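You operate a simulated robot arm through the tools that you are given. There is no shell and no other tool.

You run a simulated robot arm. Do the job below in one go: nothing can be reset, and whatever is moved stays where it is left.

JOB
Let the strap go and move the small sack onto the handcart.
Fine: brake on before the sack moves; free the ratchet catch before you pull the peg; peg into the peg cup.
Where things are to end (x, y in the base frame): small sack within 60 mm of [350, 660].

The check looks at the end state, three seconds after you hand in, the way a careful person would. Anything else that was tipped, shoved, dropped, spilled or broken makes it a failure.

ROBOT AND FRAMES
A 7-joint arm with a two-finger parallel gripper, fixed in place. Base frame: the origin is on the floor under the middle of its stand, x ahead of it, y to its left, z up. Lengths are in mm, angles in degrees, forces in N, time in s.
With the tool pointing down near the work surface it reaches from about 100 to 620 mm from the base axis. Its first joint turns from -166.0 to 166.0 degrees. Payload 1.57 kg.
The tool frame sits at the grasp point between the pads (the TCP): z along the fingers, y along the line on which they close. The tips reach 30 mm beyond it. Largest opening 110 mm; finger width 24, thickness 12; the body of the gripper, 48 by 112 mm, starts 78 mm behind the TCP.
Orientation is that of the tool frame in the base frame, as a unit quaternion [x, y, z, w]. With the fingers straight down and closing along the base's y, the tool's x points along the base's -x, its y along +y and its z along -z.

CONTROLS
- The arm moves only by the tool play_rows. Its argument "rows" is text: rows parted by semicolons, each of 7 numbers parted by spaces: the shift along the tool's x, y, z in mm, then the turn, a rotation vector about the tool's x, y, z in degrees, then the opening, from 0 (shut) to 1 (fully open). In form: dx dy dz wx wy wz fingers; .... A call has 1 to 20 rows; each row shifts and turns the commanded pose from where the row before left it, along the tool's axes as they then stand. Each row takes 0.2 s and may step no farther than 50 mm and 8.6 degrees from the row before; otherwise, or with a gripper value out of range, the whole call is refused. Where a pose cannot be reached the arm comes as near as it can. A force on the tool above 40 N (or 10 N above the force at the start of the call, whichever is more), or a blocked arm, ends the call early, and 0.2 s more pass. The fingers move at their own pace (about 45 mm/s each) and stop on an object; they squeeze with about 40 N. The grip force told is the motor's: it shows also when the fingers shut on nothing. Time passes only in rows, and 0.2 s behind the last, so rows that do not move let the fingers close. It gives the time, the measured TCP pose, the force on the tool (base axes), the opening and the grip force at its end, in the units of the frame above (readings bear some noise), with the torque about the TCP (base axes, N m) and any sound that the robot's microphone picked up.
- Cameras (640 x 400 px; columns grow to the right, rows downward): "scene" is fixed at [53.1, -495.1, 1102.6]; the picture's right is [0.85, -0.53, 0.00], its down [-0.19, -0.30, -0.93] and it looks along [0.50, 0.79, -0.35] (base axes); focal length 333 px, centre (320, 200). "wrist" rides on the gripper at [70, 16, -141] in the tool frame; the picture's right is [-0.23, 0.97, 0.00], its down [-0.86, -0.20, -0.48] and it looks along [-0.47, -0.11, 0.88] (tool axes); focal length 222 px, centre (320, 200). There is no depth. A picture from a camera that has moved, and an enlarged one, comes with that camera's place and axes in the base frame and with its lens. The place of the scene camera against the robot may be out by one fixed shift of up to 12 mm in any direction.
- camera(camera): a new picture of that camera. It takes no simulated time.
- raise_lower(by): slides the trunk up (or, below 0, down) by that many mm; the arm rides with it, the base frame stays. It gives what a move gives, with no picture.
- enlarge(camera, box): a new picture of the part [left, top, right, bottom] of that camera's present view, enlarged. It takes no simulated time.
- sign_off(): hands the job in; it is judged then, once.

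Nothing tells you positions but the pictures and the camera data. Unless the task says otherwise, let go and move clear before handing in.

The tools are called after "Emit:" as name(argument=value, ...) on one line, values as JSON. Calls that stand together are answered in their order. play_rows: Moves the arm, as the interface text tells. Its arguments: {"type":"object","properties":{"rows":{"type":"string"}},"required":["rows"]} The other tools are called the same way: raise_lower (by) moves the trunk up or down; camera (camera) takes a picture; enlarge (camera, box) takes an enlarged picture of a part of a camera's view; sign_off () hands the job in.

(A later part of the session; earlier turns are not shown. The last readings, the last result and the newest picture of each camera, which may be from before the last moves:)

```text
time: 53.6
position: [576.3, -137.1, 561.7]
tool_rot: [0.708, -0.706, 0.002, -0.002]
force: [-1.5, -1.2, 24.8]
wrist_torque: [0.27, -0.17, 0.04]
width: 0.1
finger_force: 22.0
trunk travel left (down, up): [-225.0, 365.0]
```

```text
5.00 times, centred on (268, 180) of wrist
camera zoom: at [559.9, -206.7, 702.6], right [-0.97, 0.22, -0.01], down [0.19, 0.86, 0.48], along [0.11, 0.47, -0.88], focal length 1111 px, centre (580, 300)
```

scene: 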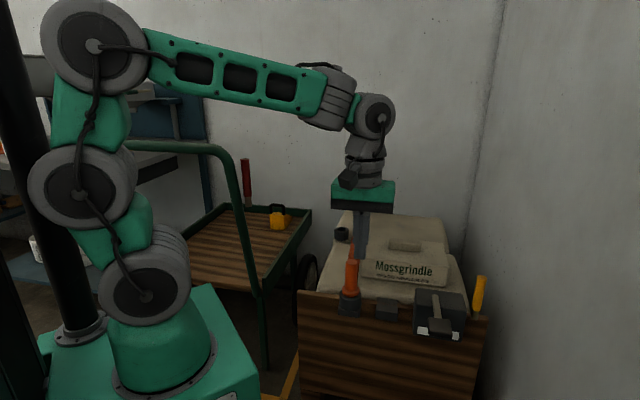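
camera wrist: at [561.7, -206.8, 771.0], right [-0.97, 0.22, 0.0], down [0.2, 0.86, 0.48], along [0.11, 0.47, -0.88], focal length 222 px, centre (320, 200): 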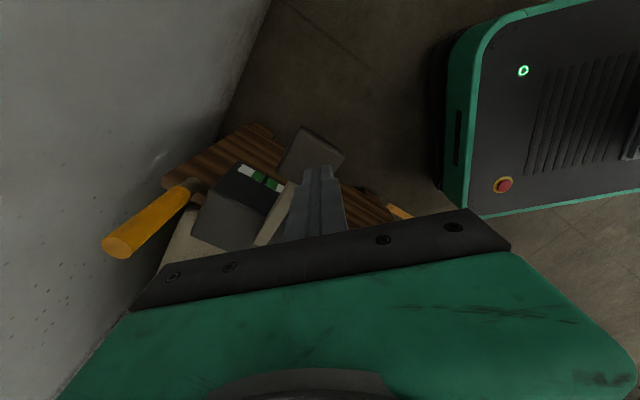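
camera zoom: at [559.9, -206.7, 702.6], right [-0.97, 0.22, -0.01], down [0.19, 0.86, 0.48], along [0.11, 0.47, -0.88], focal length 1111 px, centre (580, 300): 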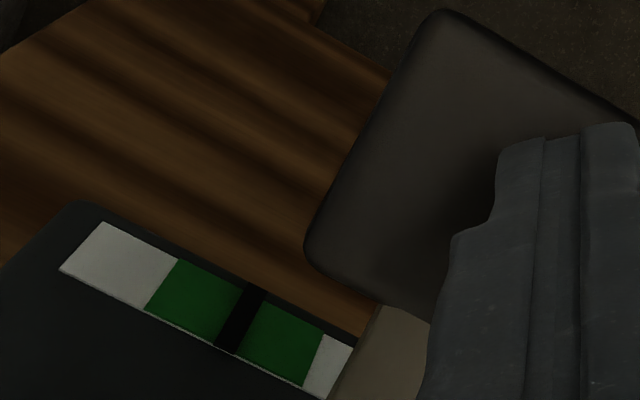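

The paddle reached its stop at about 25 N, with the needle still mid-green and no sound. I'll hold it there briefly in case it responds slowly.

Emit:
play_rows(rows="0 0 -2 0 0 0 0;0 0 0 0 0 0 0;0 0 0 0 0 0 0;0 0 0 0 0 0 0;0 0 0 0 0 0 0;0 0 0 0 0 0 0;0 0 0 0 0 0 0;0 0 0 0 0 0 0")

Emit:
enlarge(camera="wrist", box=[220, 140, 316, 220])

Emit:
camera(camera="scene")

```text
time: 55.4
position: [575.0, -137.4, 559.8]
tool_rot: [0.708, -0.707, 0.001, 0.0]
force: [-0.8, -8.3, 23.0]
wrist_torque: [-0.02, -0.2, -0.1]
width: 0.0
finger_force: 20.9
trunk travel left (down, up): [-225.0, 365.0]
```

```text
5.00 times, centred on (268, 180) of wrist
camera zoom: at [558.5, -207.0, 701.9], right [-0.97, 0.22, 0.0], down [0.2, 0.86, 0.48], along [0.11, 0.47, -0.88], focal length 1111 px, centre (580, 300)
```

zoom: 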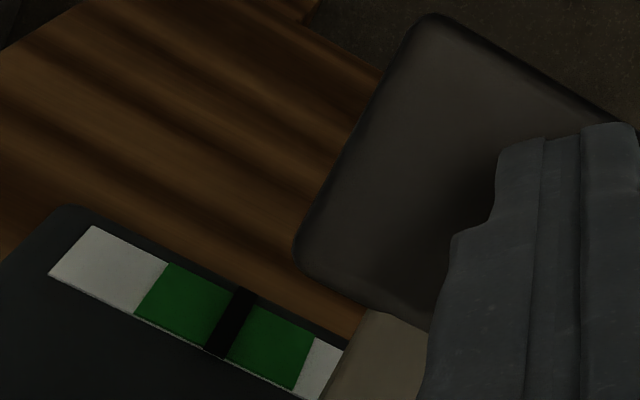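

```text
taken
```

scene: 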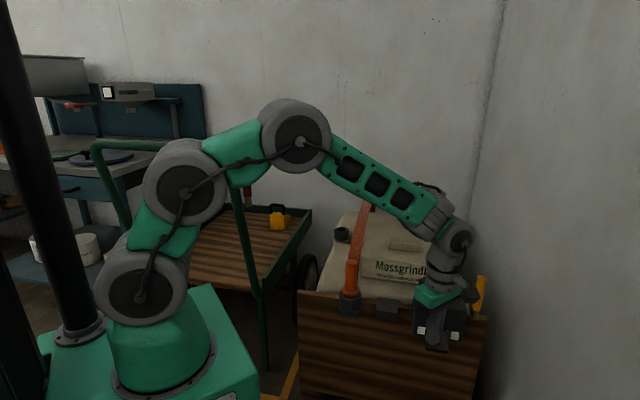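

Emit:
play_rows(rows="0 0 -10 0 0 0 0;0 0 -20 0 0 0 0;0 0 -40 0 0 0 0;0 0 0 0 0 0 0")

Emit:
enlarge(camera="wrist", box=[220, 120, 316, 220])

Emit:
enlarge(camera="scene", box=[385, 230, 505, 345])

```text
time: 56.4
position: [577.3, -138.4, 633.2]
tool_rot: [0.71, -0.704, 0.0, 0.0]
force: [-0.3, 0.3, 0.4]
wrist_torque: [-0.01, 0.0, 0.01]
width: 0.1
finger_force: 21.1
trunk travel left (down, up): [-225.0, 365.0]
```

```text
4.00 times, centred on (268, 170) of wrist
camera zoom: at [560.9, -208.6, 774.5], right [-0.97, 0.22, 0.0], down [0.2, 0.86, 0.48], along [0.11, 0.47, -0.88], focal length 888 px, centre (528, 320)
```

zoom: 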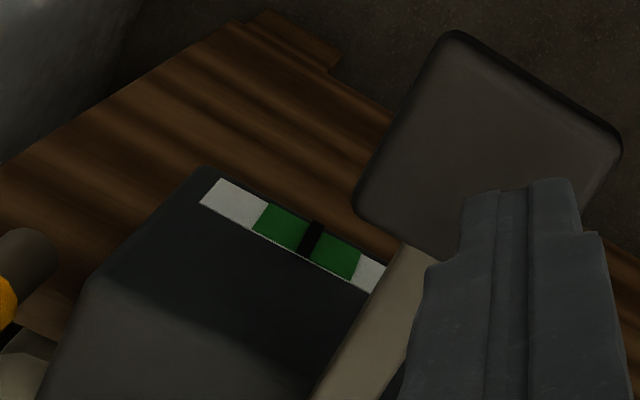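

```text
3.48 times, centred on (445, 288) of scene
camera zoom: at [53.1, -495.1, 1102.6], right [0.85, -0.53, 0.0], down [-0.19, -0.3, -0.93], along [0.5, 0.79, -0.35], focal length 1157 px, centre (-115, -104)
```

zoom: 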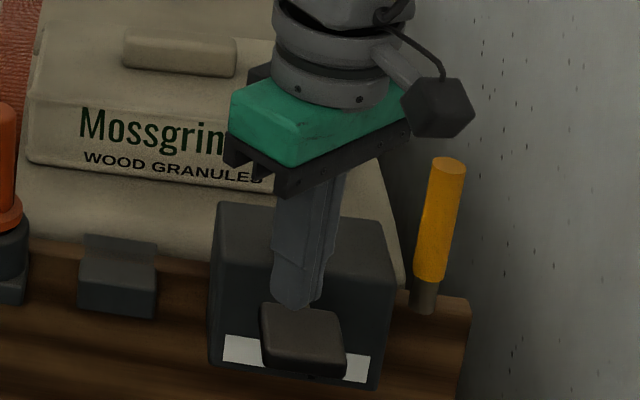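

The paddle springs back and the needle doesn't react at all, even after a full press, so the paddle doesn't appear to release anything. The other control is the yellow lever, which stands upright at its stop just like the brake lever does now. I'll lift, turn and tilt the tool to look at it from the front.

Emit:
play_rows(rows="0 0 -45 0 0 0 0.3;0 0 -45 0 0 0 0.6;0 0 -45 0 0 0 1;0 0 0 0 0 7.3 1;0 0 0 0 0 7.3 1;0 0 0 0 0 7.3 1;0 0 0 0 0 7.3 1;0 0 0 0 0 7.3 1;0 0 0 0 0 7.3 1;0 0 0 0 -7.5 0 1;0 0 0 0 -7.5 0 1;0 0 0 0 -7.5 0 1;0 0 0 0 -7.5 0 1;0 0 0 0 -7.5 0 1;0 0 0 0 -7.5 0 1;0 0 0 0 0 0 1")

Emit:
camera(camera="wrist")

Emit:
camera(camera="scene")

```text
time: 59.8
position: [576.4, -137.2, 765.9]
tool_rot: [-0.365, 0.849, 0.151, 0.352]
force: [-0.1, 0.4, -0.3]
wrist_torque: [0.02, 0.01, -0.03]
width: 109.9
finger_force: 0.1
trunk travel left (down, up): [-225.0, 365.0]
```

```text
taken
camera wrist: at [461.5, -233.7, 815.6], right [-0.59, 0.79, 0.16], down [0.33, 0.05, 0.94], along [0.73, 0.61, -0.29], focal length 222 px, centre (320, 200)
```

wrist: 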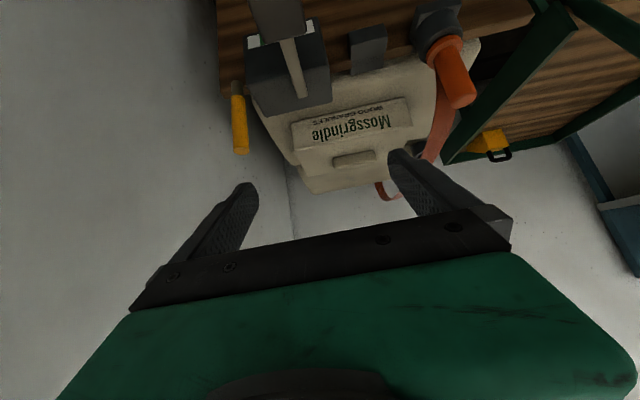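

```text
taken
```

scene: 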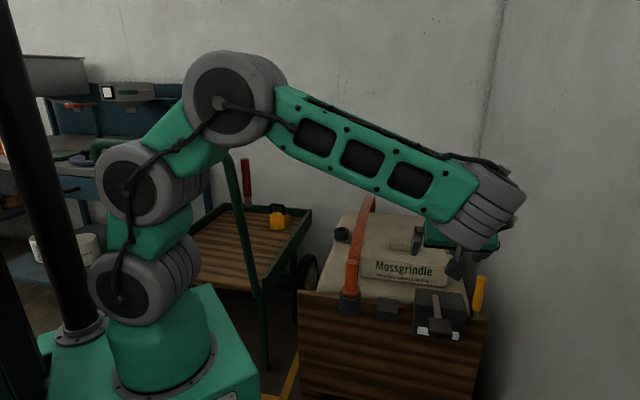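

Emit:
enlarge(camera="wrist", box=[205, 0, 345, 170])

Emit:
enlarge(camera="wrist", box=[340, 0, 500, 220])

```text
2.35 times, centred on (275, 85) of wrist
camera zoom: at [461.5, -233.7, 815.6], right [-0.59, 0.79, 0.16], down [0.33, 0.05, 0.94], along [0.73, 0.61, -0.29], focal length 523 px, centre (426, 471)
```

zoom: 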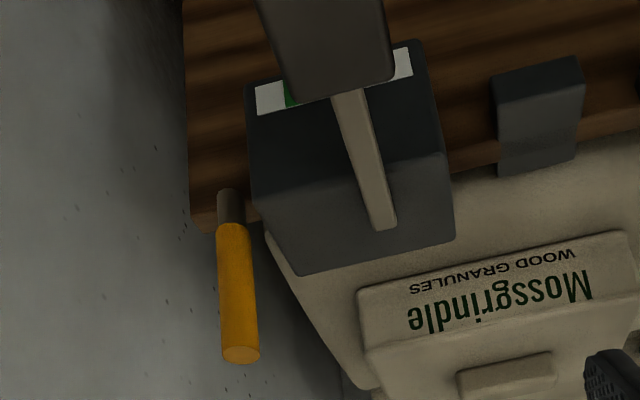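

```text
1.82 times, centred on (420, 110) of wrist
camera zoom: at [461.5, -233.7, 815.6], right [-0.59, 0.79, 0.16], down [0.33, 0.05, 0.94], along [0.73, 0.61, -0.29], focal length 404 px, centre (138, 364)
```

zoom: 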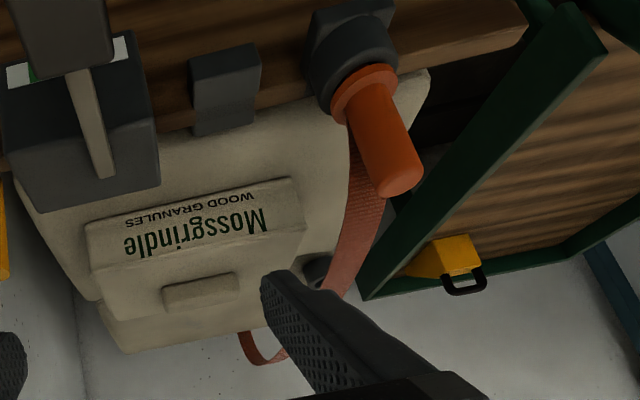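

Comparing only the wrist views, the yellow lever runs from about (745, -130, 506) up to (738, -132, 639). The fixed camera reads roughly 11 mm too high. I'll move to a pre-grasp in front of the lever's top and check.

Emit:
play_rows(rows="5.9 -28.6 29.2 0 0 0 1;5.9 -28.6 29.2 0 0 0 1;5.9 -28.5 29.1 0 0 0 1;6 -28.5 29.1 0 0 0 1;0 0 0 0 0 0 1")

Emit:
camera(camera="wrist")

Emit:
camera(camera="scene")

```text
time: 61.0
position: [705.7, -166.9, 667.3]
tool_rot: [-0.364, 0.849, 0.151, 0.352]
force: [-0.3, -0.7, 0.8]
wrist_torque: [0.02, 0.02, 0.0]
width: 110.2
finger_force: 0.0
trunk travel left (down, up): [-225.0, 365.0]
```

```text
taken
camera wrist: at [590.2, -264.2, 717.5], right [-0.59, 0.79, 0.16], down [0.33, 0.05, 0.94], along [0.73, 0.61, -0.29], focal length 222 px, centre (320, 200)
```

wrist: 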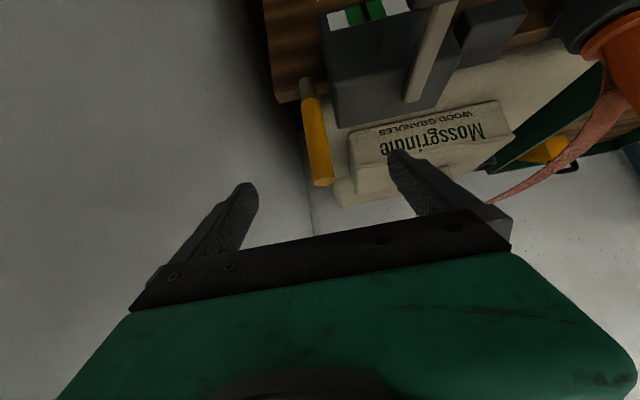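

```text
taken
```

scene: 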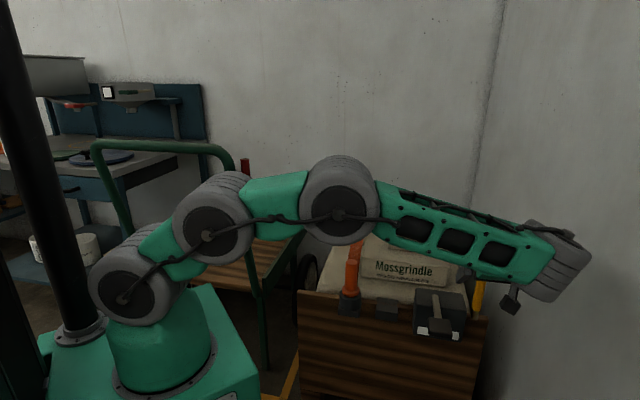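

The lever is centred between the fingers. I'll narrow the opening a bit and advance 69 mm along the tool to straddle it, then close.

Emit:
play_rows(rows="0 0 0 0 0 0 0.55;0 0 0 0 0 0 0.5;0 0 0 0 0 0 0.5;0 0 23 0 0 0 0.5;0 0 23 0 0 0 0.5;0 0 23 0 0 0 0.5;0 0 0 0 0 0 0.5")

Emit:
camera(camera="wrist")

Emit:
enlarge(camera="wrist", box=[260, 0, 500, 200])

```text
time: 62.6
position: [739.6, -133.0, 618.1]
tool_rot: [-0.363, 0.849, 0.15, 0.353]
force: [-1.0, 0.0, 0.4]
wrist_torque: [-0.04, -0.01, -0.03]
width: 54.8
finger_force: 0.0
trunk travel left (down, up): [-225.0, 365.0]
```

```text
taken
camera wrist: at [624.4, -229.1, 668.5], right [-0.59, 0.79, 0.16], down [0.33, 0.06, 0.94], along [0.73, 0.61, -0.29], focal length 222 px, centre (320, 200)
```

wrist: 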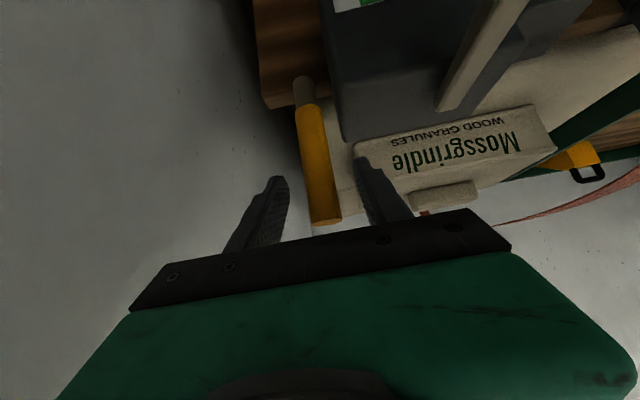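

```text
2.00 times, centred on (380, 100) of wrist
camera zoom: at [624.4, -229.1, 668.5], right [-0.59, 0.79, 0.16], down [0.33, 0.06, 0.94], along [0.73, 0.61, -0.29], focal length 444 px, centre (200, 400)
```

zoom: 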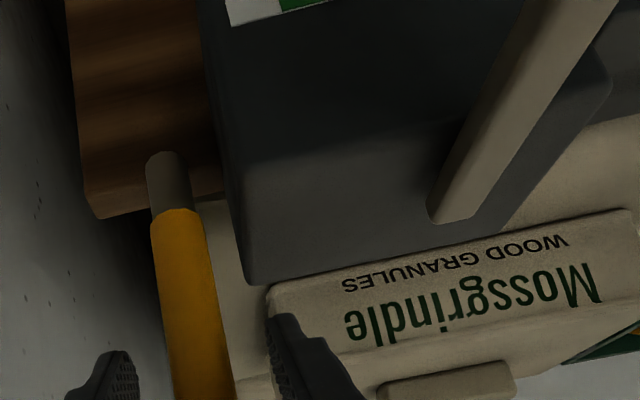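

Emit:
play_rows(rows="0 0 0 0 0 0 0;0 0 0 0 0 0 0;0 0 0 0 0 0 0;0 0 0 0 0 0 0")

Emit:
camera(camera="wrist")

```text
time: 63.6
position: [739.3, -131.2, 618.7]
tool_rot: [-0.365, 0.849, 0.152, 0.352]
force: [-9.1, 5.4, 0.7]
wrist_torque: [-0.11, 0.03, 0.01]
width: 21.4
finger_force: 31.3
trunk travel left (down, up): [-225.0, 365.0]
```

```text
taken
camera wrist: at [623.7, -228.5, 668.5], right [-0.6, 0.79, 0.16], down [0.33, 0.06, 0.94], along [0.73, 0.61, -0.29], focal length 222 px, centre (320, 200)
```

wrist: 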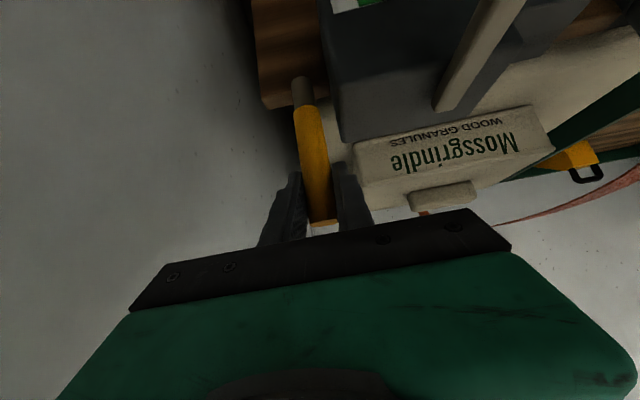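

I've gripped the yellow lever. Before moving it, I want a close look at the small dark block beside the peg, to be sure that isn't the catch.

Emit:
enlarge(camera="scene", box=[368, 290, 408, 325])

Emit:
enlarge(camera="scene", box=[325, 240, 405, 330])

Emit:
enlarge(camera="wrist", box=[320, 0, 420, 60])

```text
11.43 times, centred on (388, 308) of scene
camera zoom: at [53.1, -495.1, 1102.6], right [0.85, -0.53, 0.0], down [-0.19, -0.3, -0.93], along [0.5, 0.79, -0.35], focal length 3801 px, centre (-457, -1029)
```

zoom: 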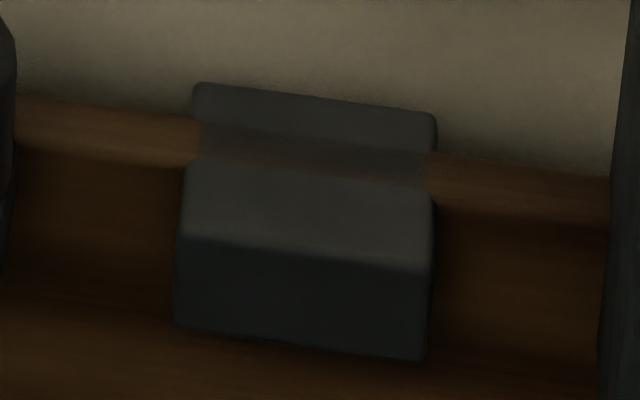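

```text
4.44 times, centred on (365, 285) of scene
camera zoom: at [53.1, -495.1, 1102.6], right [0.85, -0.53, 0.0], down [-0.19, -0.3, -0.93], along [0.5, 0.79, -0.35], focal length 1478 px, centre (120, -178)
```

zoom: 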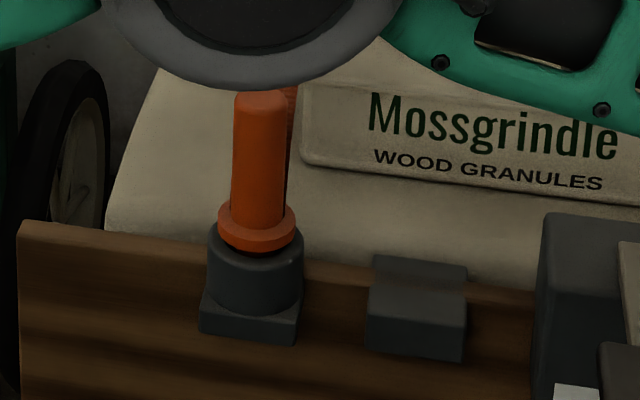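

```text
6.40 times, centred on (370, 30) of wrist
camera zoom: at [623.7, -228.5, 668.5], right [-0.6, 0.79, 0.16], down [0.33, 0.06, 0.94], along [0.73, 0.61, -0.29], focal length 1422 px, centre (0, 1288)
```

zoom: 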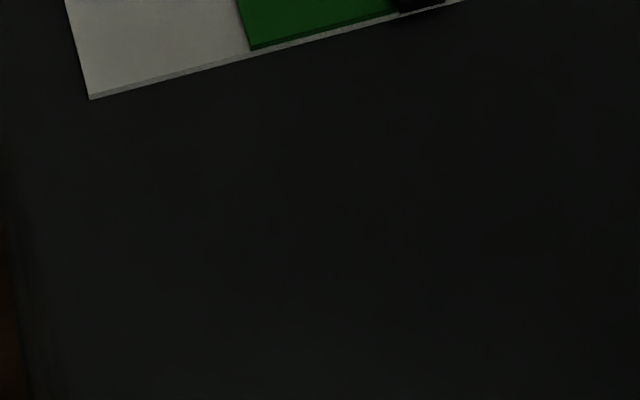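

The small block is only a passive saddle bracket, so the yellow lever is the remaining candidate for the catch. I'll ease it toward the robot a little, watching the force and the gauge needle.

Emit:
play_rows(rows="0 1.2 0 0 0 0 0;2.8 0 -2.8 0 0 0 0;2.8 0 -2.8 0 0 0 0;0 0 0 0 0 0 0")

Emit:
camera(camera="wrist")

Emit:
enlarge(camera="wrist", box=[320, 0, 420, 60])

```text
time: 64.6
position: [734.6, -137.1, 617.4]
tool_rot: [-0.364, 0.848, 0.152, 0.353]
force: [8.9, 7.7, 1.7]
wrist_torque: [0.67, -0.63, 0.03]
width: 21.6
finger_force: 34.7
trunk travel left (down, up): [-225.0, 365.0]
```

```text
taken
camera wrist: at [618.6, -233.3, 668.3], right [-0.6, 0.79, 0.16], down [0.33, 0.06, 0.94], along [0.73, 0.61, -0.29], focal length 222 px, centre (320, 200)
```

wrist: 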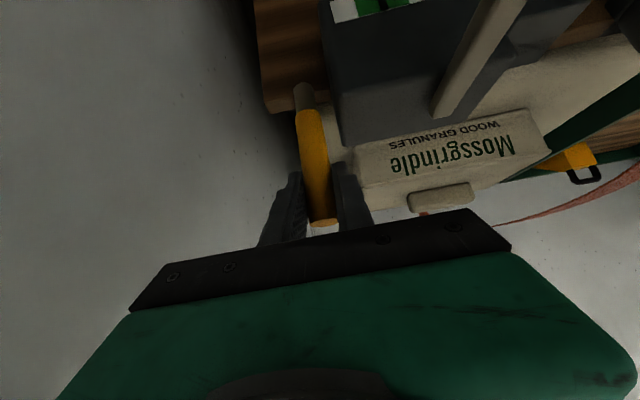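

```text
6.40 times, centred on (370, 30) of wrist
camera zoom: at [618.6, -233.3, 668.3], right [-0.6, 0.79, 0.16], down [0.33, 0.06, 0.94], along [0.73, 0.61, -0.29], focal length 1422 px, centre (0, 1288)
```

zoom: 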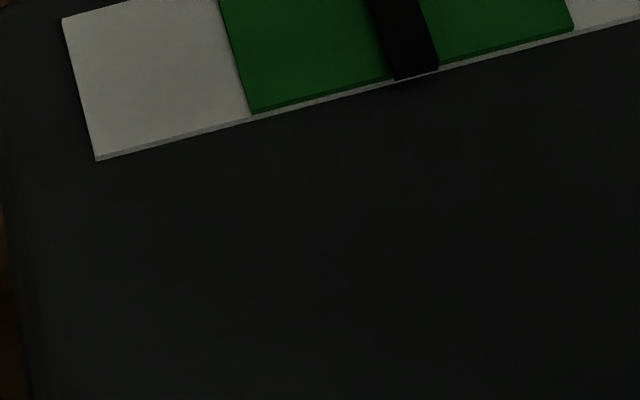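

Emit:
play_rows(rows="7.6 0 -6.1 0 0 0 0;8.2 0 -5.4 0 0 0 0;0 0 0 0 0 0 0")

Emit:
camera(camera="wrist")

Emit:
enlarge(camera="wrist", box=[320, 0, 420, 60])

```text
time: 65.4
position: [718.7, -150.6, 615.2]
tool_rot: [-0.364, 0.849, 0.15, 0.352]
force: [13.0, 0.9, 2.0]
wrist_torque: [0.5, -0.97, -0.07]
width: 21.6
finger_force: 34.2
trunk travel left (down, up): [-225.0, 365.0]
```

```text
taken
camera wrist: at [603.7, -247.6, 665.4], right [-0.59, 0.79, 0.16], down [0.33, 0.06, 0.94], along [0.74, 0.61, -0.29], focal length 222 px, centre (320, 200)
```

wrist: 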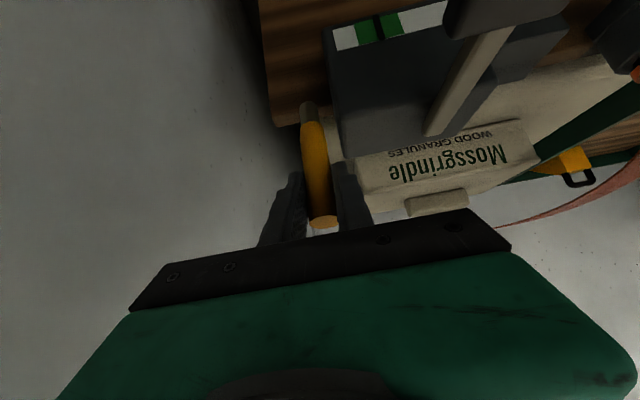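

```text
6.40 times, centred on (370, 30) of wrist
camera zoom: at [603.7, -247.6, 665.4], right [-0.59, 0.79, 0.16], down [0.33, 0.06, 0.94], along [0.74, 0.61, -0.29], focal length 1422 px, centre (0, 1288)
```

zoom: 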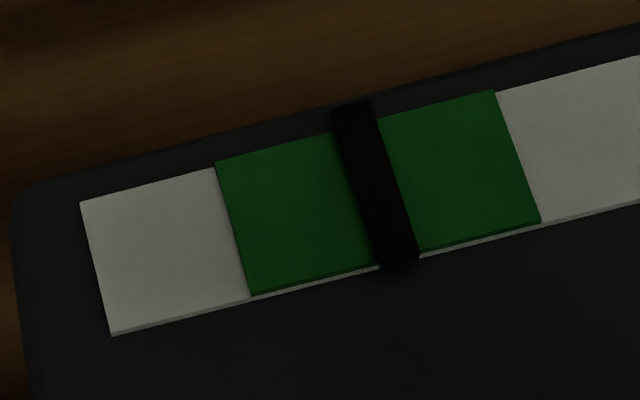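

Emit:
play_rows(rows="8.6 0 -4.7 0 0 0 0;9 0 -3.9 0 0 0 0;0 0 0 0 0 0 0")

Emit:
camera(camera="wrist")

Emit:
enlarge(camera="scene", box=[300, 180, 500, 345])

```text
time: 66.2
position: [707.0, -163.8, 609.1]
tool_rot: [-0.363, 0.849, 0.15, 0.353]
force: [11.4, -0.4, 7.8]
wrist_torque: [0.31, -1.23, -0.29]
width: 21.7
finger_force: 34.3
trunk travel left (down, up): [-225.0, 365.0]
```

```text
taken
camera wrist: at [591.4, -260.4, 659.1], right [-0.59, 0.79, 0.16], down [0.33, 0.06, 0.94], along [0.73, 0.61, -0.29], focal length 222 px, centre (320, 200)
```

wrist: 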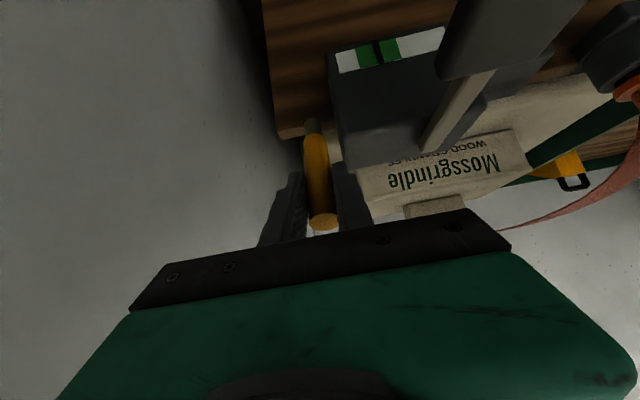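

```text
2.42 times, centred on (400, 262) of scene
camera zoom: at [53.1, -495.1, 1102.6], right [0.85, -0.53, 0.0], down [-0.19, -0.3, -0.93], along [0.5, 0.79, -0.35], focal length 806 px, centre (126, 48)
```

zoom: 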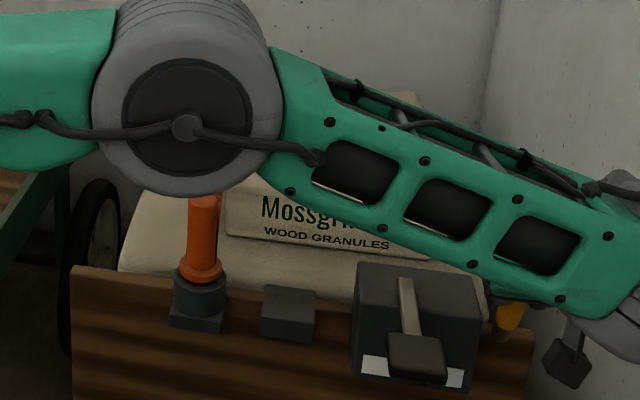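

Emit:
play_rows(rows="9.2 -2 -3 0 0 0 0;9.5 -1 -2.3 0 0 0 0;0 0 0 0 0 0 0")

Emit:
camera(camera="wrist")

```text
time: 67.0
position: [695.3, -174.4, 598.8]
tool_rot: [-0.365, 0.848, 0.151, 0.352]
force: [-4.7, 14.0, 10.0]
wrist_torque: [0.12, -1.49, -0.39]
width: 21.8
finger_force: 34.6
trunk travel left (down, up): [-225.0, 365.0]
```

```text
taken
camera wrist: at [581.3, -271.8, 649.8], right [-0.6, 0.79, 0.16], down [0.33, 0.06, 0.94], along [0.73, 0.62, -0.29], focal length 222 px, centre (320, 200)
```

wrist: 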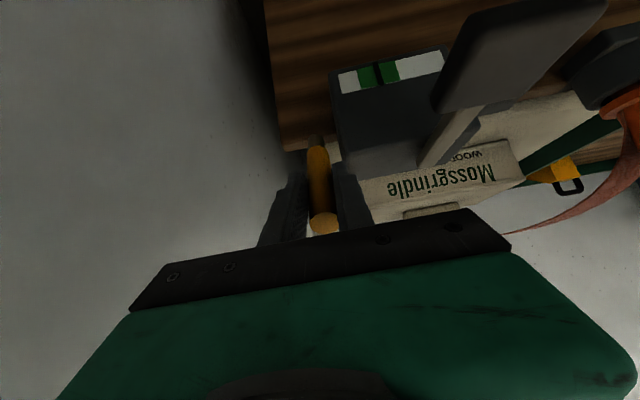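

Emit:
play_rows(rows="9.7 1.5 -1.5 0 0 0 0;9.7 0 -0.6 0 0 0 0;0 0 0 0 0 0 0")

Emit:
camera(camera="wrist")

Emit:
enlarge(camera="wrist", box=[320, 20, 460, 120])

```text
time: 67.8
position: [682.6, -187.9, 584.7]
tool_rot: [-0.363, 0.85, 0.152, 0.35]
force: [-9.4, 9.9, 0.4]
wrist_torque: [-0.24, -0.39, -0.23]
width: 20.7
finger_force: 33.8
trunk travel left (down, up): [-225.0, 365.0]
```

```text
taken
camera wrist: at [568.1, -284.6, 636.1], right [-0.59, 0.79, 0.16], down [0.33, 0.05, 0.94], along [0.73, 0.61, -0.29], focal length 222 px, centre (320, 200)
```

wrist: 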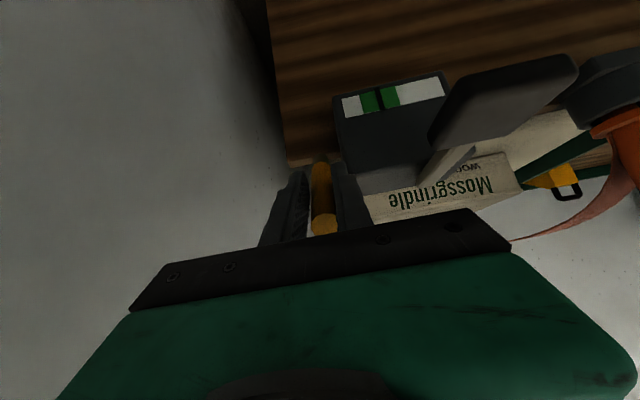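

```text
4.00 times, centred on (390, 70) of wrist
camera zoom: at [568.1, -284.6, 636.1], right [-0.59, 0.79, 0.16], down [0.33, 0.05, 0.94], along [0.73, 0.61, -0.29], focal length 888 px, centre (40, 720)
```

zoom: 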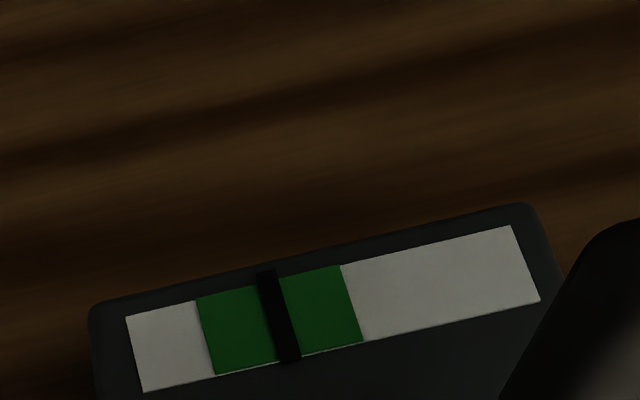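

Emit:
play_rows(rows="9.7 1 0.3 0 0 0 0;9.7 0 1.1 0 0 0 0;0 0 0 0 0 0 0")

Emit:
camera(camera="wrist")

```text
time: 68.6
position: [674.2, -196.8, 571.2]
tool_rot: [-0.364, 0.849, 0.15, 0.352]
force: [0.1, 0.7, 0.1]
wrist_torque: [-0.02, -0.01, -0.06]
width: 0.0
finger_force: 20.9
trunk travel left (down, up): [-225.0, 365.0]
```

```text
taken
camera wrist: at [560.1, -293.1, 621.8], right [-0.59, 0.79, 0.16], down [0.33, 0.06, 0.94], along [0.73, 0.61, -0.29], focal length 222 px, centre (320, 200)
```

wrist: 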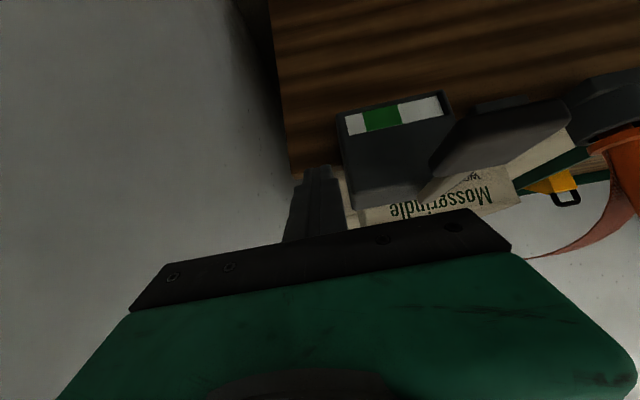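

The lever slipped out of the fingers, apparently snapping over by itself, and the gauge looks different. I'll zoom in on the gauge and lever.

Emit:
enlarge(camera="wrist", box=[320, 70, 480, 170])

Emit:
enlarge(camera="wrist", box=[260, 120, 400, 220])

Emit:
camera(camera="scene")

Emit:
enlarge(camera="scene", box=[380, 250, 540, 360])

```text
4.00 times, centred on (400, 120) of wrist
camera zoom: at [560.1, -293.1, 621.8], right [-0.59, 0.79, 0.16], down [0.33, 0.06, 0.94], along [0.73, 0.61, -0.29], focal length 888 px, centre (0, 520)
```

zoom: 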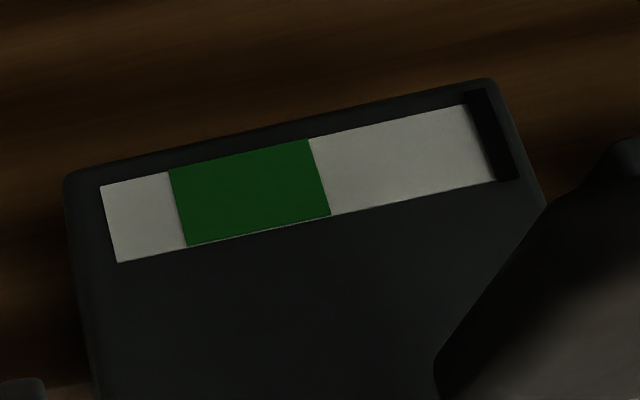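

```text
4.00 times, centred on (330, 170) of wrist
camera zoom: at [560.1, -293.1, 621.8], right [-0.59, 0.79, 0.16], down [0.33, 0.06, 0.94], along [0.73, 0.61, -0.29], focal length 888 px, centre (280, 320)
```

zoom: 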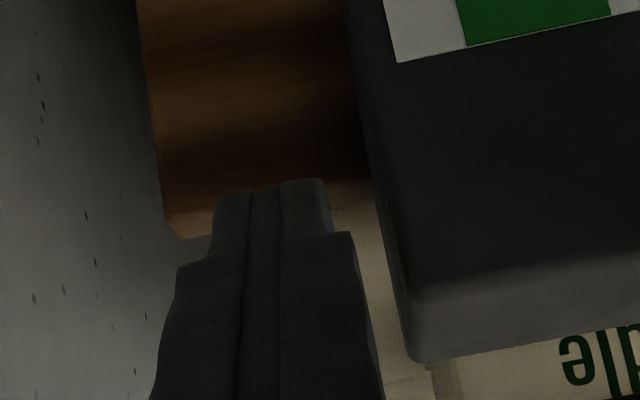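

```text
taken
```

scene: 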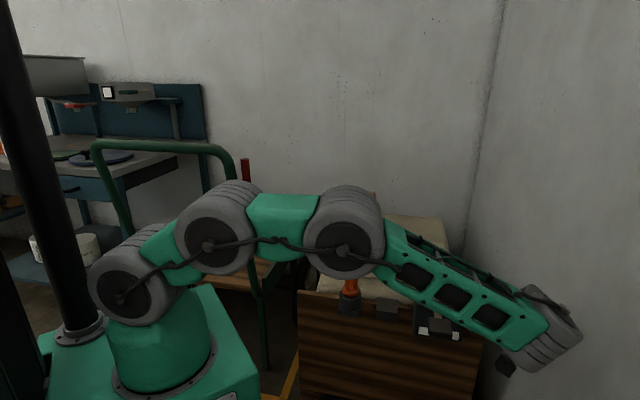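

```text
3.64 times, centred on (460, 305) of scene
camera zoom: at [53.1, -495.1, 1102.6], right [0.85, -0.53, 0.0], down [-0.19, -0.3, -0.93], along [0.5, 0.79, -0.35], focal length 1209 px, centre (-189, -182)
```

zoom: 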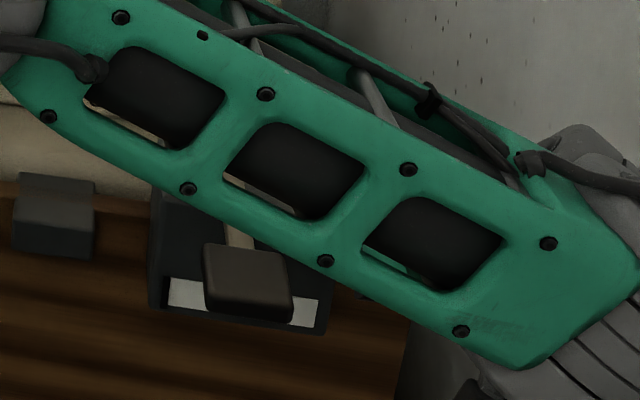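

The needle has dropped out of the green to the zero end, so the yellow lever was the ratchet catch and the strap tension is now released. I'll back away up the tool axis and verify the lever's resting position.

Emit:
play_rows(rows="0 0 -30 0 0 0 0;0 0 -40 0 0 0 0;-30 0 -30 0 0 0 0.3;-30 0 -30 0 0 0 0.5;-30 0 -30 0 0 0 0.5;0 0 0 0 0 0 0.5")

Emit:
camera(camera="wrist")

Emit:
camera(camera="scene")

```text
time: 70.0
position: [640.3, -231.2, 752.7]
tool_rot: [-0.363, 0.849, 0.15, 0.352]
force: [-0.3, 0.0, -0.1]
wrist_torque: [0.01, 0.0, 0.0]
width: 55.1
finger_force: 0.0
trunk travel left (down, up): [-225.0, 365.0]
```

```text
taken
camera wrist: at [525.4, -328.7, 802.4], right [-0.59, 0.79, 0.16], down [0.33, 0.05, 0.94], along [0.73, 0.61, -0.29], focal length 222 px, centre (320, 200)
```

wrist: 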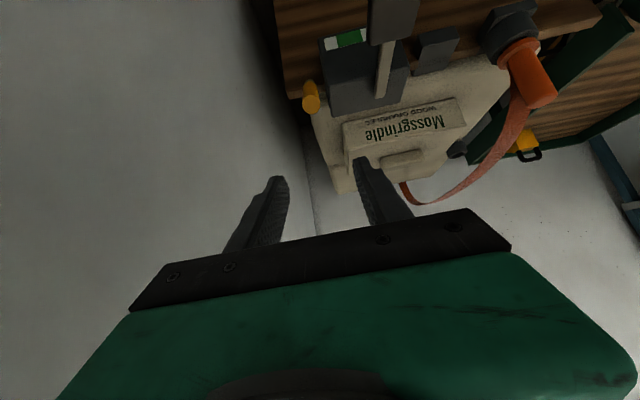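

```text
taken
```

scene: 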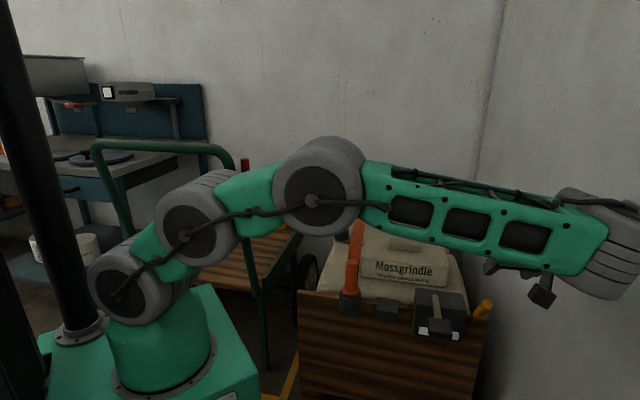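

Emit:
enlarge(camera="wrist", box=[290, 20, 450, 130])

Emit:
enlarge(camera="scene", box=[400, 270, 520, 350])

```text
3.64 times, centred on (370, 75) of wrist
camera zoom: at [525.4, -328.7, 802.4], right [-0.59, 0.79, 0.16], down [0.33, 0.05, 0.94], along [0.73, 0.61, -0.29], focal length 808 px, centre (138, 654)
```

zoom: 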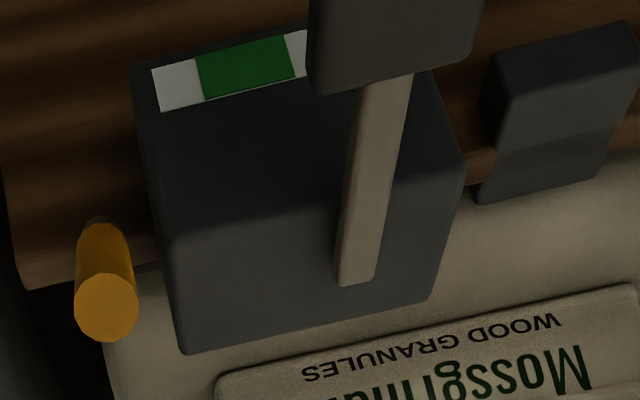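

```text
5.00 times, centred on (460, 310) of scene
camera zoom: at [53.1, -495.1, 1102.6], right [0.85, -0.53, 0.0], down [-0.19, -0.3, -0.93], along [0.5, 0.79, -0.35], focal length 1663 px, centre (-380, -350)
```

zoom: 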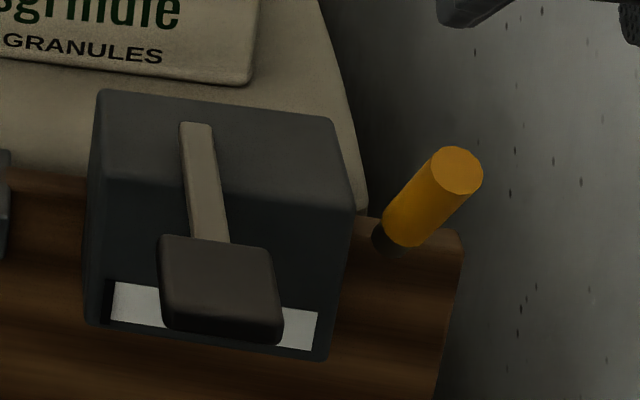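

The needle now rests at the zero end and the lever leans outward, but perhaps not at its full stop. I'll reduce the tilt, look at it from another angle, and finish the throw to be sure.

Emit:
play_rows(rows="0 0 0 0 6.25 0 0.5;0 0 0 0 6.25 0 0.5;0 0 0 0 6.25 0 0.5;0 0 0 0 6.25 0 0.5;0 0 0 0 0 0 0.5")

Emit:
camera(camera="wrist")

Emit:
enlarge(camera="wrist", box=[240, 100, 400, 220])

```text
time: 71.2
position: [641.2, -232.3, 749.7]
tool_rot: [-0.388, 0.905, 0.068, 0.159]
force: [0.1, -0.4, 0.9]
wrist_torque: [0.03, 0.0, 0.02]
width: 54.9
finger_force: 0.1
trunk travel left (down, up): [-225.0, 365.0]
```

```text
taken
camera wrist: at [550.1, -303.7, 857.6], right [-0.56, 0.83, 0.08], down [0.59, 0.33, 0.74], along [0.59, 0.46, -0.67], focal length 222 px, centre (320, 200)
```

wrist: 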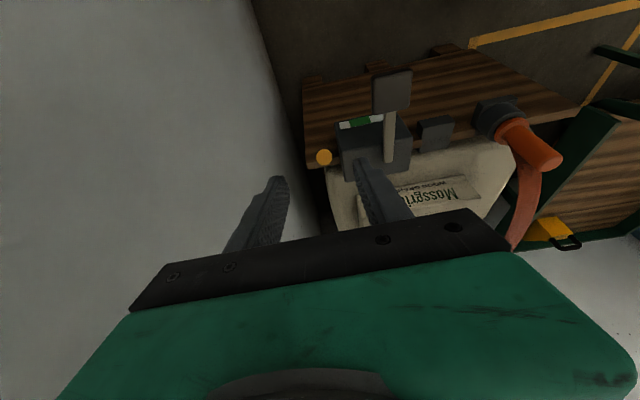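

```text
3.33 times, centred on (320, 160) of wrist
camera zoom: at [550.1, -303.7, 857.6], right [-0.56, 0.83, 0.08], down [0.59, 0.33, 0.74], along [0.59, 0.46, -0.67], focal length 740 px, centre (320, 333)
```

zoom: 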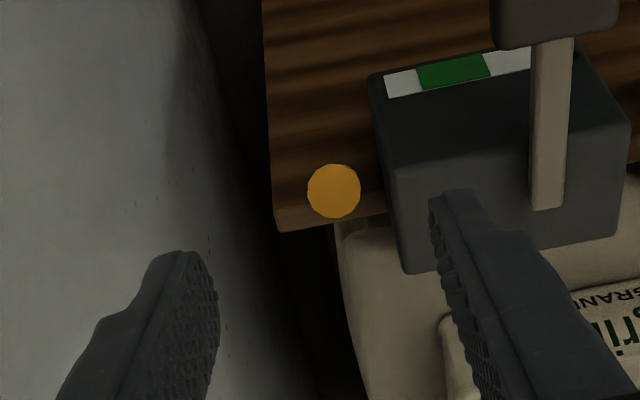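

The lever points straight at the camera, about 37° from vertical, so it's past the release point but not at its stop. I'll regrip it near the tip and pull it fully down.

Emit:
play_rows(rows="-6.4 0.5 33.8 0 0 0 0.4;-6.4 0.5 33.8 0 0 0 0.4;-6.3 0.4 33.9 0 0 0 0.4;0 0 0 0 0 0 0.4")

Emit:
camera(camera="wrist")

Emit:
enlarge(camera="scene", box=[400, 240, 560, 350])

```text
time: 72.2
position: [677.3, -192.9, 658.7]
tool_rot: [-0.388, 0.905, 0.068, 0.159]
force: [-0.4, -0.7, 0.3]
wrist_torque: [-0.01, -0.01, -0.03]
width: 43.8
finger_force: 0.1
trunk travel left (down, up): [-225.0, 365.0]
```

```text
taken
camera wrist: at [587.1, -264.1, 768.0], right [-0.56, 0.83, 0.08], down [0.59, 0.33, 0.74], along [0.59, 0.46, -0.67], focal length 222 px, centre (320, 200)
```

wrist: 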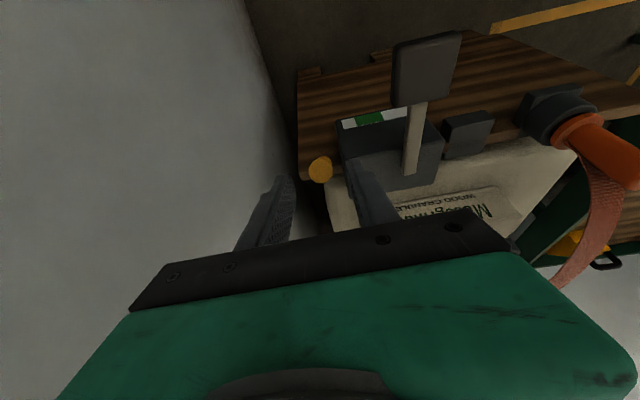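

```text
3.64 times, centred on (480, 295) of scene
camera zoom: at [53.1, -495.1, 1102.6], right [0.85, -0.53, 0.0], down [-0.19, -0.3, -0.93], along [0.5, 0.79, -0.35], focal length 1209 px, centre (-262, -146)
```

zoom: 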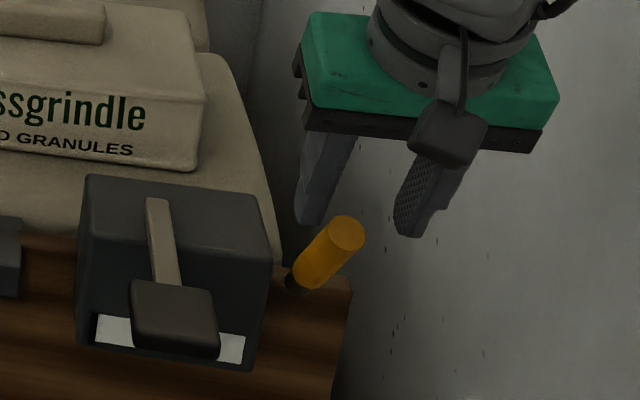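

Emit:
play_rows(rows="-1.8 -0.3 34 0 0 0 0.4;-1.8 -0.2 34 0 0 0 0.4;0 0 0 0 0 0 0;0 0 0 0 0 0 0;0 0 0 0 0 0 0;0 0 0 0 0 0 0")

Emit:
camera(camera="wrist")

```text
time: 73.6
position: [696.6, -174.2, 597.3]
tool_rot: [-0.388, 0.905, 0.068, 0.161]
force: [5.1, -1.3, 0.5]
wrist_torque: [-0.52, -0.75, -0.63]
width: 21.8
finger_force: 34.6
trunk travel left (down, up): [-225.0, 365.0]
```

```text
taken
camera wrist: at [604.7, -245.6, 706.4], right [-0.56, 0.83, 0.08], down [0.58, 0.33, 0.74], along [0.59, 0.46, -0.66], focal length 222 px, centre (320, 200)
```

wrist: 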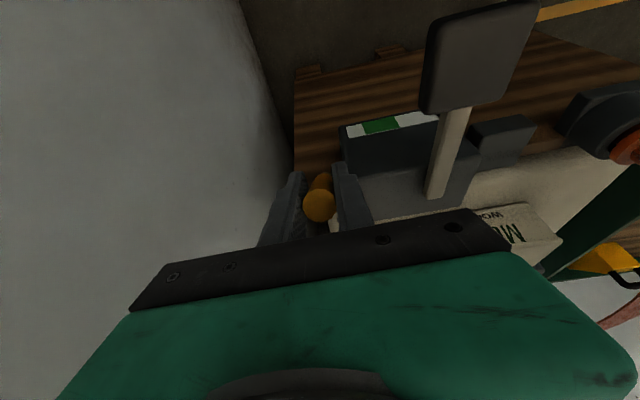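

Emit:
play_rows(rows="5.8 0.35 2 0 0 0 0;5.8 0.35 2 0 0 0 0;6.1 0.35 3 0 0 0 0;6.1 0.35 3 0 0 0 0;0 0 0 0 0 0 0")

Emit:
camera(camera="wrist")

```text
time: 74.8
position: [679.8, -188.2, 579.5]
tool_rot: [-0.387, 0.905, 0.067, 0.161]
force: [9.2, -5.1, 8.5]
wrist_torque: [0.64, -0.7, -0.08]
width: 21.8
finger_force: 34.9
trunk travel left (down, up): [-225.0, 365.0]
```

```text
taken
camera wrist: at [590.2, -260.0, 688.6], right [-0.56, 0.83, 0.08], down [0.58, 0.33, 0.74], along [0.59, 0.46, -0.66], focal length 222 px, centre (320, 200)
```

wrist: 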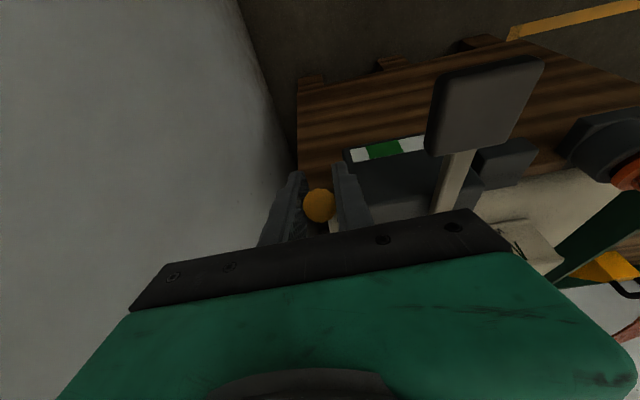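

Emit:
play_rows(rows="5.7 -0.7 3.7 0 0 0 0;5.7 -0.3 3.7 0 0 0 0;5.2 0 4.3 0 0 0 0;5.2 0 4.3 0 0 0 0;0 0 0 0 0 0 0")

Emit:
camera(camera="wrist")

```text
time: 76.0
position: [670.4, -199.0, 556.5]
tool_rot: [-0.388, 0.905, 0.07, 0.159]
force: [-12.9, 7.3, 8.7]
wrist_torque: [0.34, -0.77, -0.08]
width: 21.3
finger_force: 34.6
trunk travel left (down, up): [-225.0, 365.0]
```

```text
taken
camera wrist: at [580.7, -270.6, 665.2], right [-0.56, 0.83, 0.08], down [0.59, 0.33, 0.74], along [0.59, 0.46, -0.67], focal length 222 px, centre (320, 200)
```

wrist: 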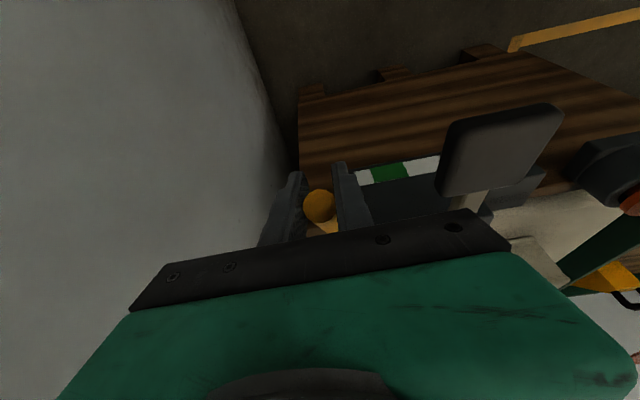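

Emit:
play_rows(rows="3.4 1 3.5 0 0 0 0;3.4 0.5 3.5 0 0 0 0;2.5 0 5 0 0 0 0;0 0 0 0 0 0 0")

Emit:
camera(camera="wrist")

```text
time: 77.0
position: [669.2, -201.8, 543.6]
tool_rot: [-0.387, 0.905, 0.068, 0.16]
force: [-14.2, -1.3, 9.6]
wrist_torque: [0.53, -0.77, -0.04]
width: 21.3
finger_force: 34.3
trunk travel left (down, up): [-225.0, 365.0]
```

```text
taken
camera wrist: at [577.1, -273.2, 652.2], right [-0.56, 0.83, 0.08], down [0.59, 0.32, 0.74], along [0.59, 0.46, -0.67], focal length 222 px, centre (320, 200)
```

wrist: 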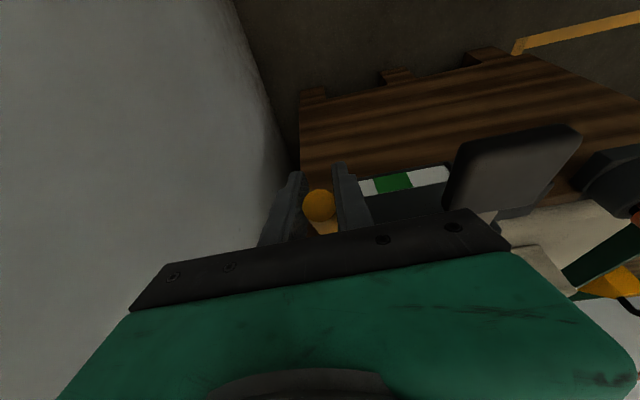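

Emit:
play_rows(rows="4.5 0.5 3.7 0 0 0 0;3.6 0 4 0 0 0 0;0 0 0 0 0 0 0")

Emit:
camera(camera="wrist")

```text
time: 77.8
position: [664.9, -203.9, 533.5]
tool_rot: [-0.389, 0.904, 0.067, 0.162]
force: [4.7, 14.7, 20.2]
wrist_torque: [-0.22, 0.05, 0.0]
width: 21.6
finger_force: 35.2
trunk travel left (down, up): [-225.0, 365.0]
```

```text
taken
camera wrist: at [575.0, -275.4, 643.0], right [-0.56, 0.82, 0.07], down [0.58, 0.33, 0.75], along [0.59, 0.46, -0.66], focal length 222 px, centre (320, 200)
```

wrist: 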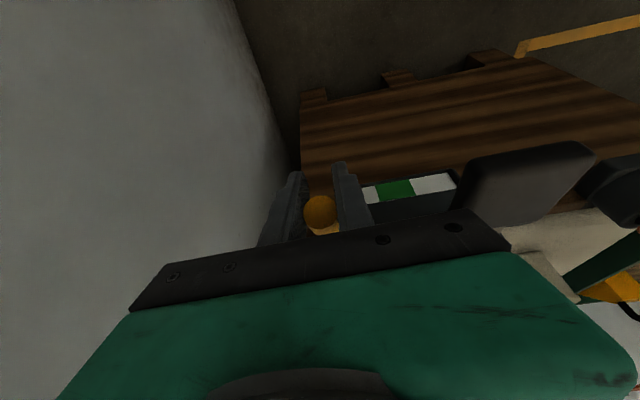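

Resistance has climbed to about 25 N, which looks like the lower stop. I'll release, back up the tool axis and check that the lever stays and the gauge is still at zero.

Emit:
play_rows(rows="0 0 -1 0 0 0 0.4;0 0 0 0 0 0 0.4;0 0 -35 0 0 0 0.4;0 0 -45 0 0 0 0.4;0 0 -45 0 0 0 0.5;0 0 0 0 0 0 0.5")

Emit:
camera(camera="wrist")

Emit:
enlarge(camera="wrist", box=[240, 80, 480, 240])

Emit:
enlarge(camera="scene", box=[400, 250, 540, 350])

```text
time: 79.2
position: [634.2, -239.4, 649.4]
tool_rot: [-0.387, 0.906, 0.069, 0.16]
force: [-0.4, -0.2, 0.2]
wrist_torque: [0.03, -0.01, -0.01]
width: 55.2
finger_force: 0.1
trunk travel left (down, up): [-225.0, 365.0]
```

```text
taken
camera wrist: at [543.9, -310.9, 759.4], right [-0.56, 0.83, 0.08], down [0.59, 0.33, 0.74], along [0.59, 0.46, -0.67], focal length 222 px, centre (320, 200)
```

wrist: 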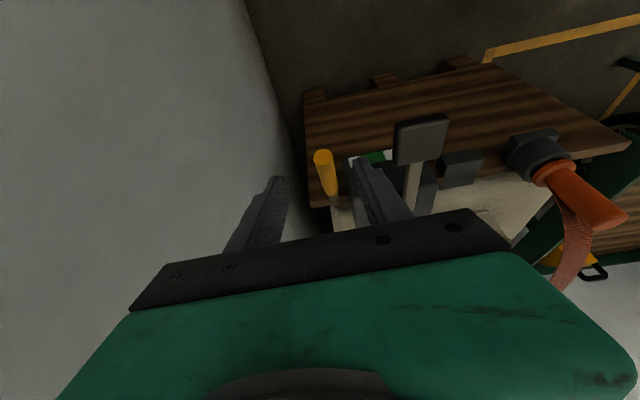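

```text
2.50 times, centred on (360, 160) of wrist
camera zoom: at [543.9, -310.9, 759.4], right [-0.56, 0.83, 0.08], down [0.59, 0.33, 0.74], along [0.59, 0.46, -0.67], focal length 555 px, centre (220, 300)
```

zoom: 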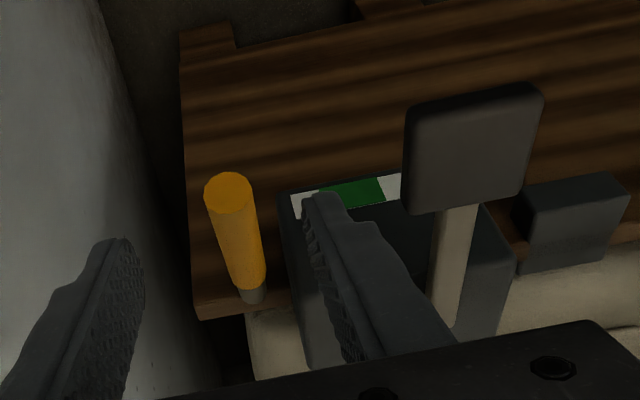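

```text
4.00 times, centred on (470, 300) of scene
camera zoom: at [53.1, -495.1, 1102.6], right [0.85, -0.53, 0.0], down [-0.19, -0.3, -0.93], along [0.5, 0.79, -0.35], focal length 1330 px, centre (-280, -200)
```

zoom: 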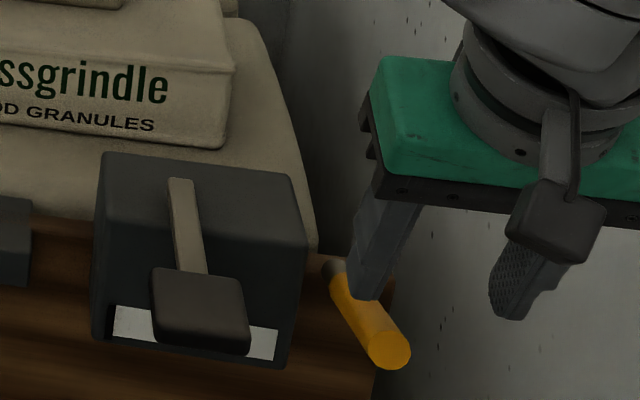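

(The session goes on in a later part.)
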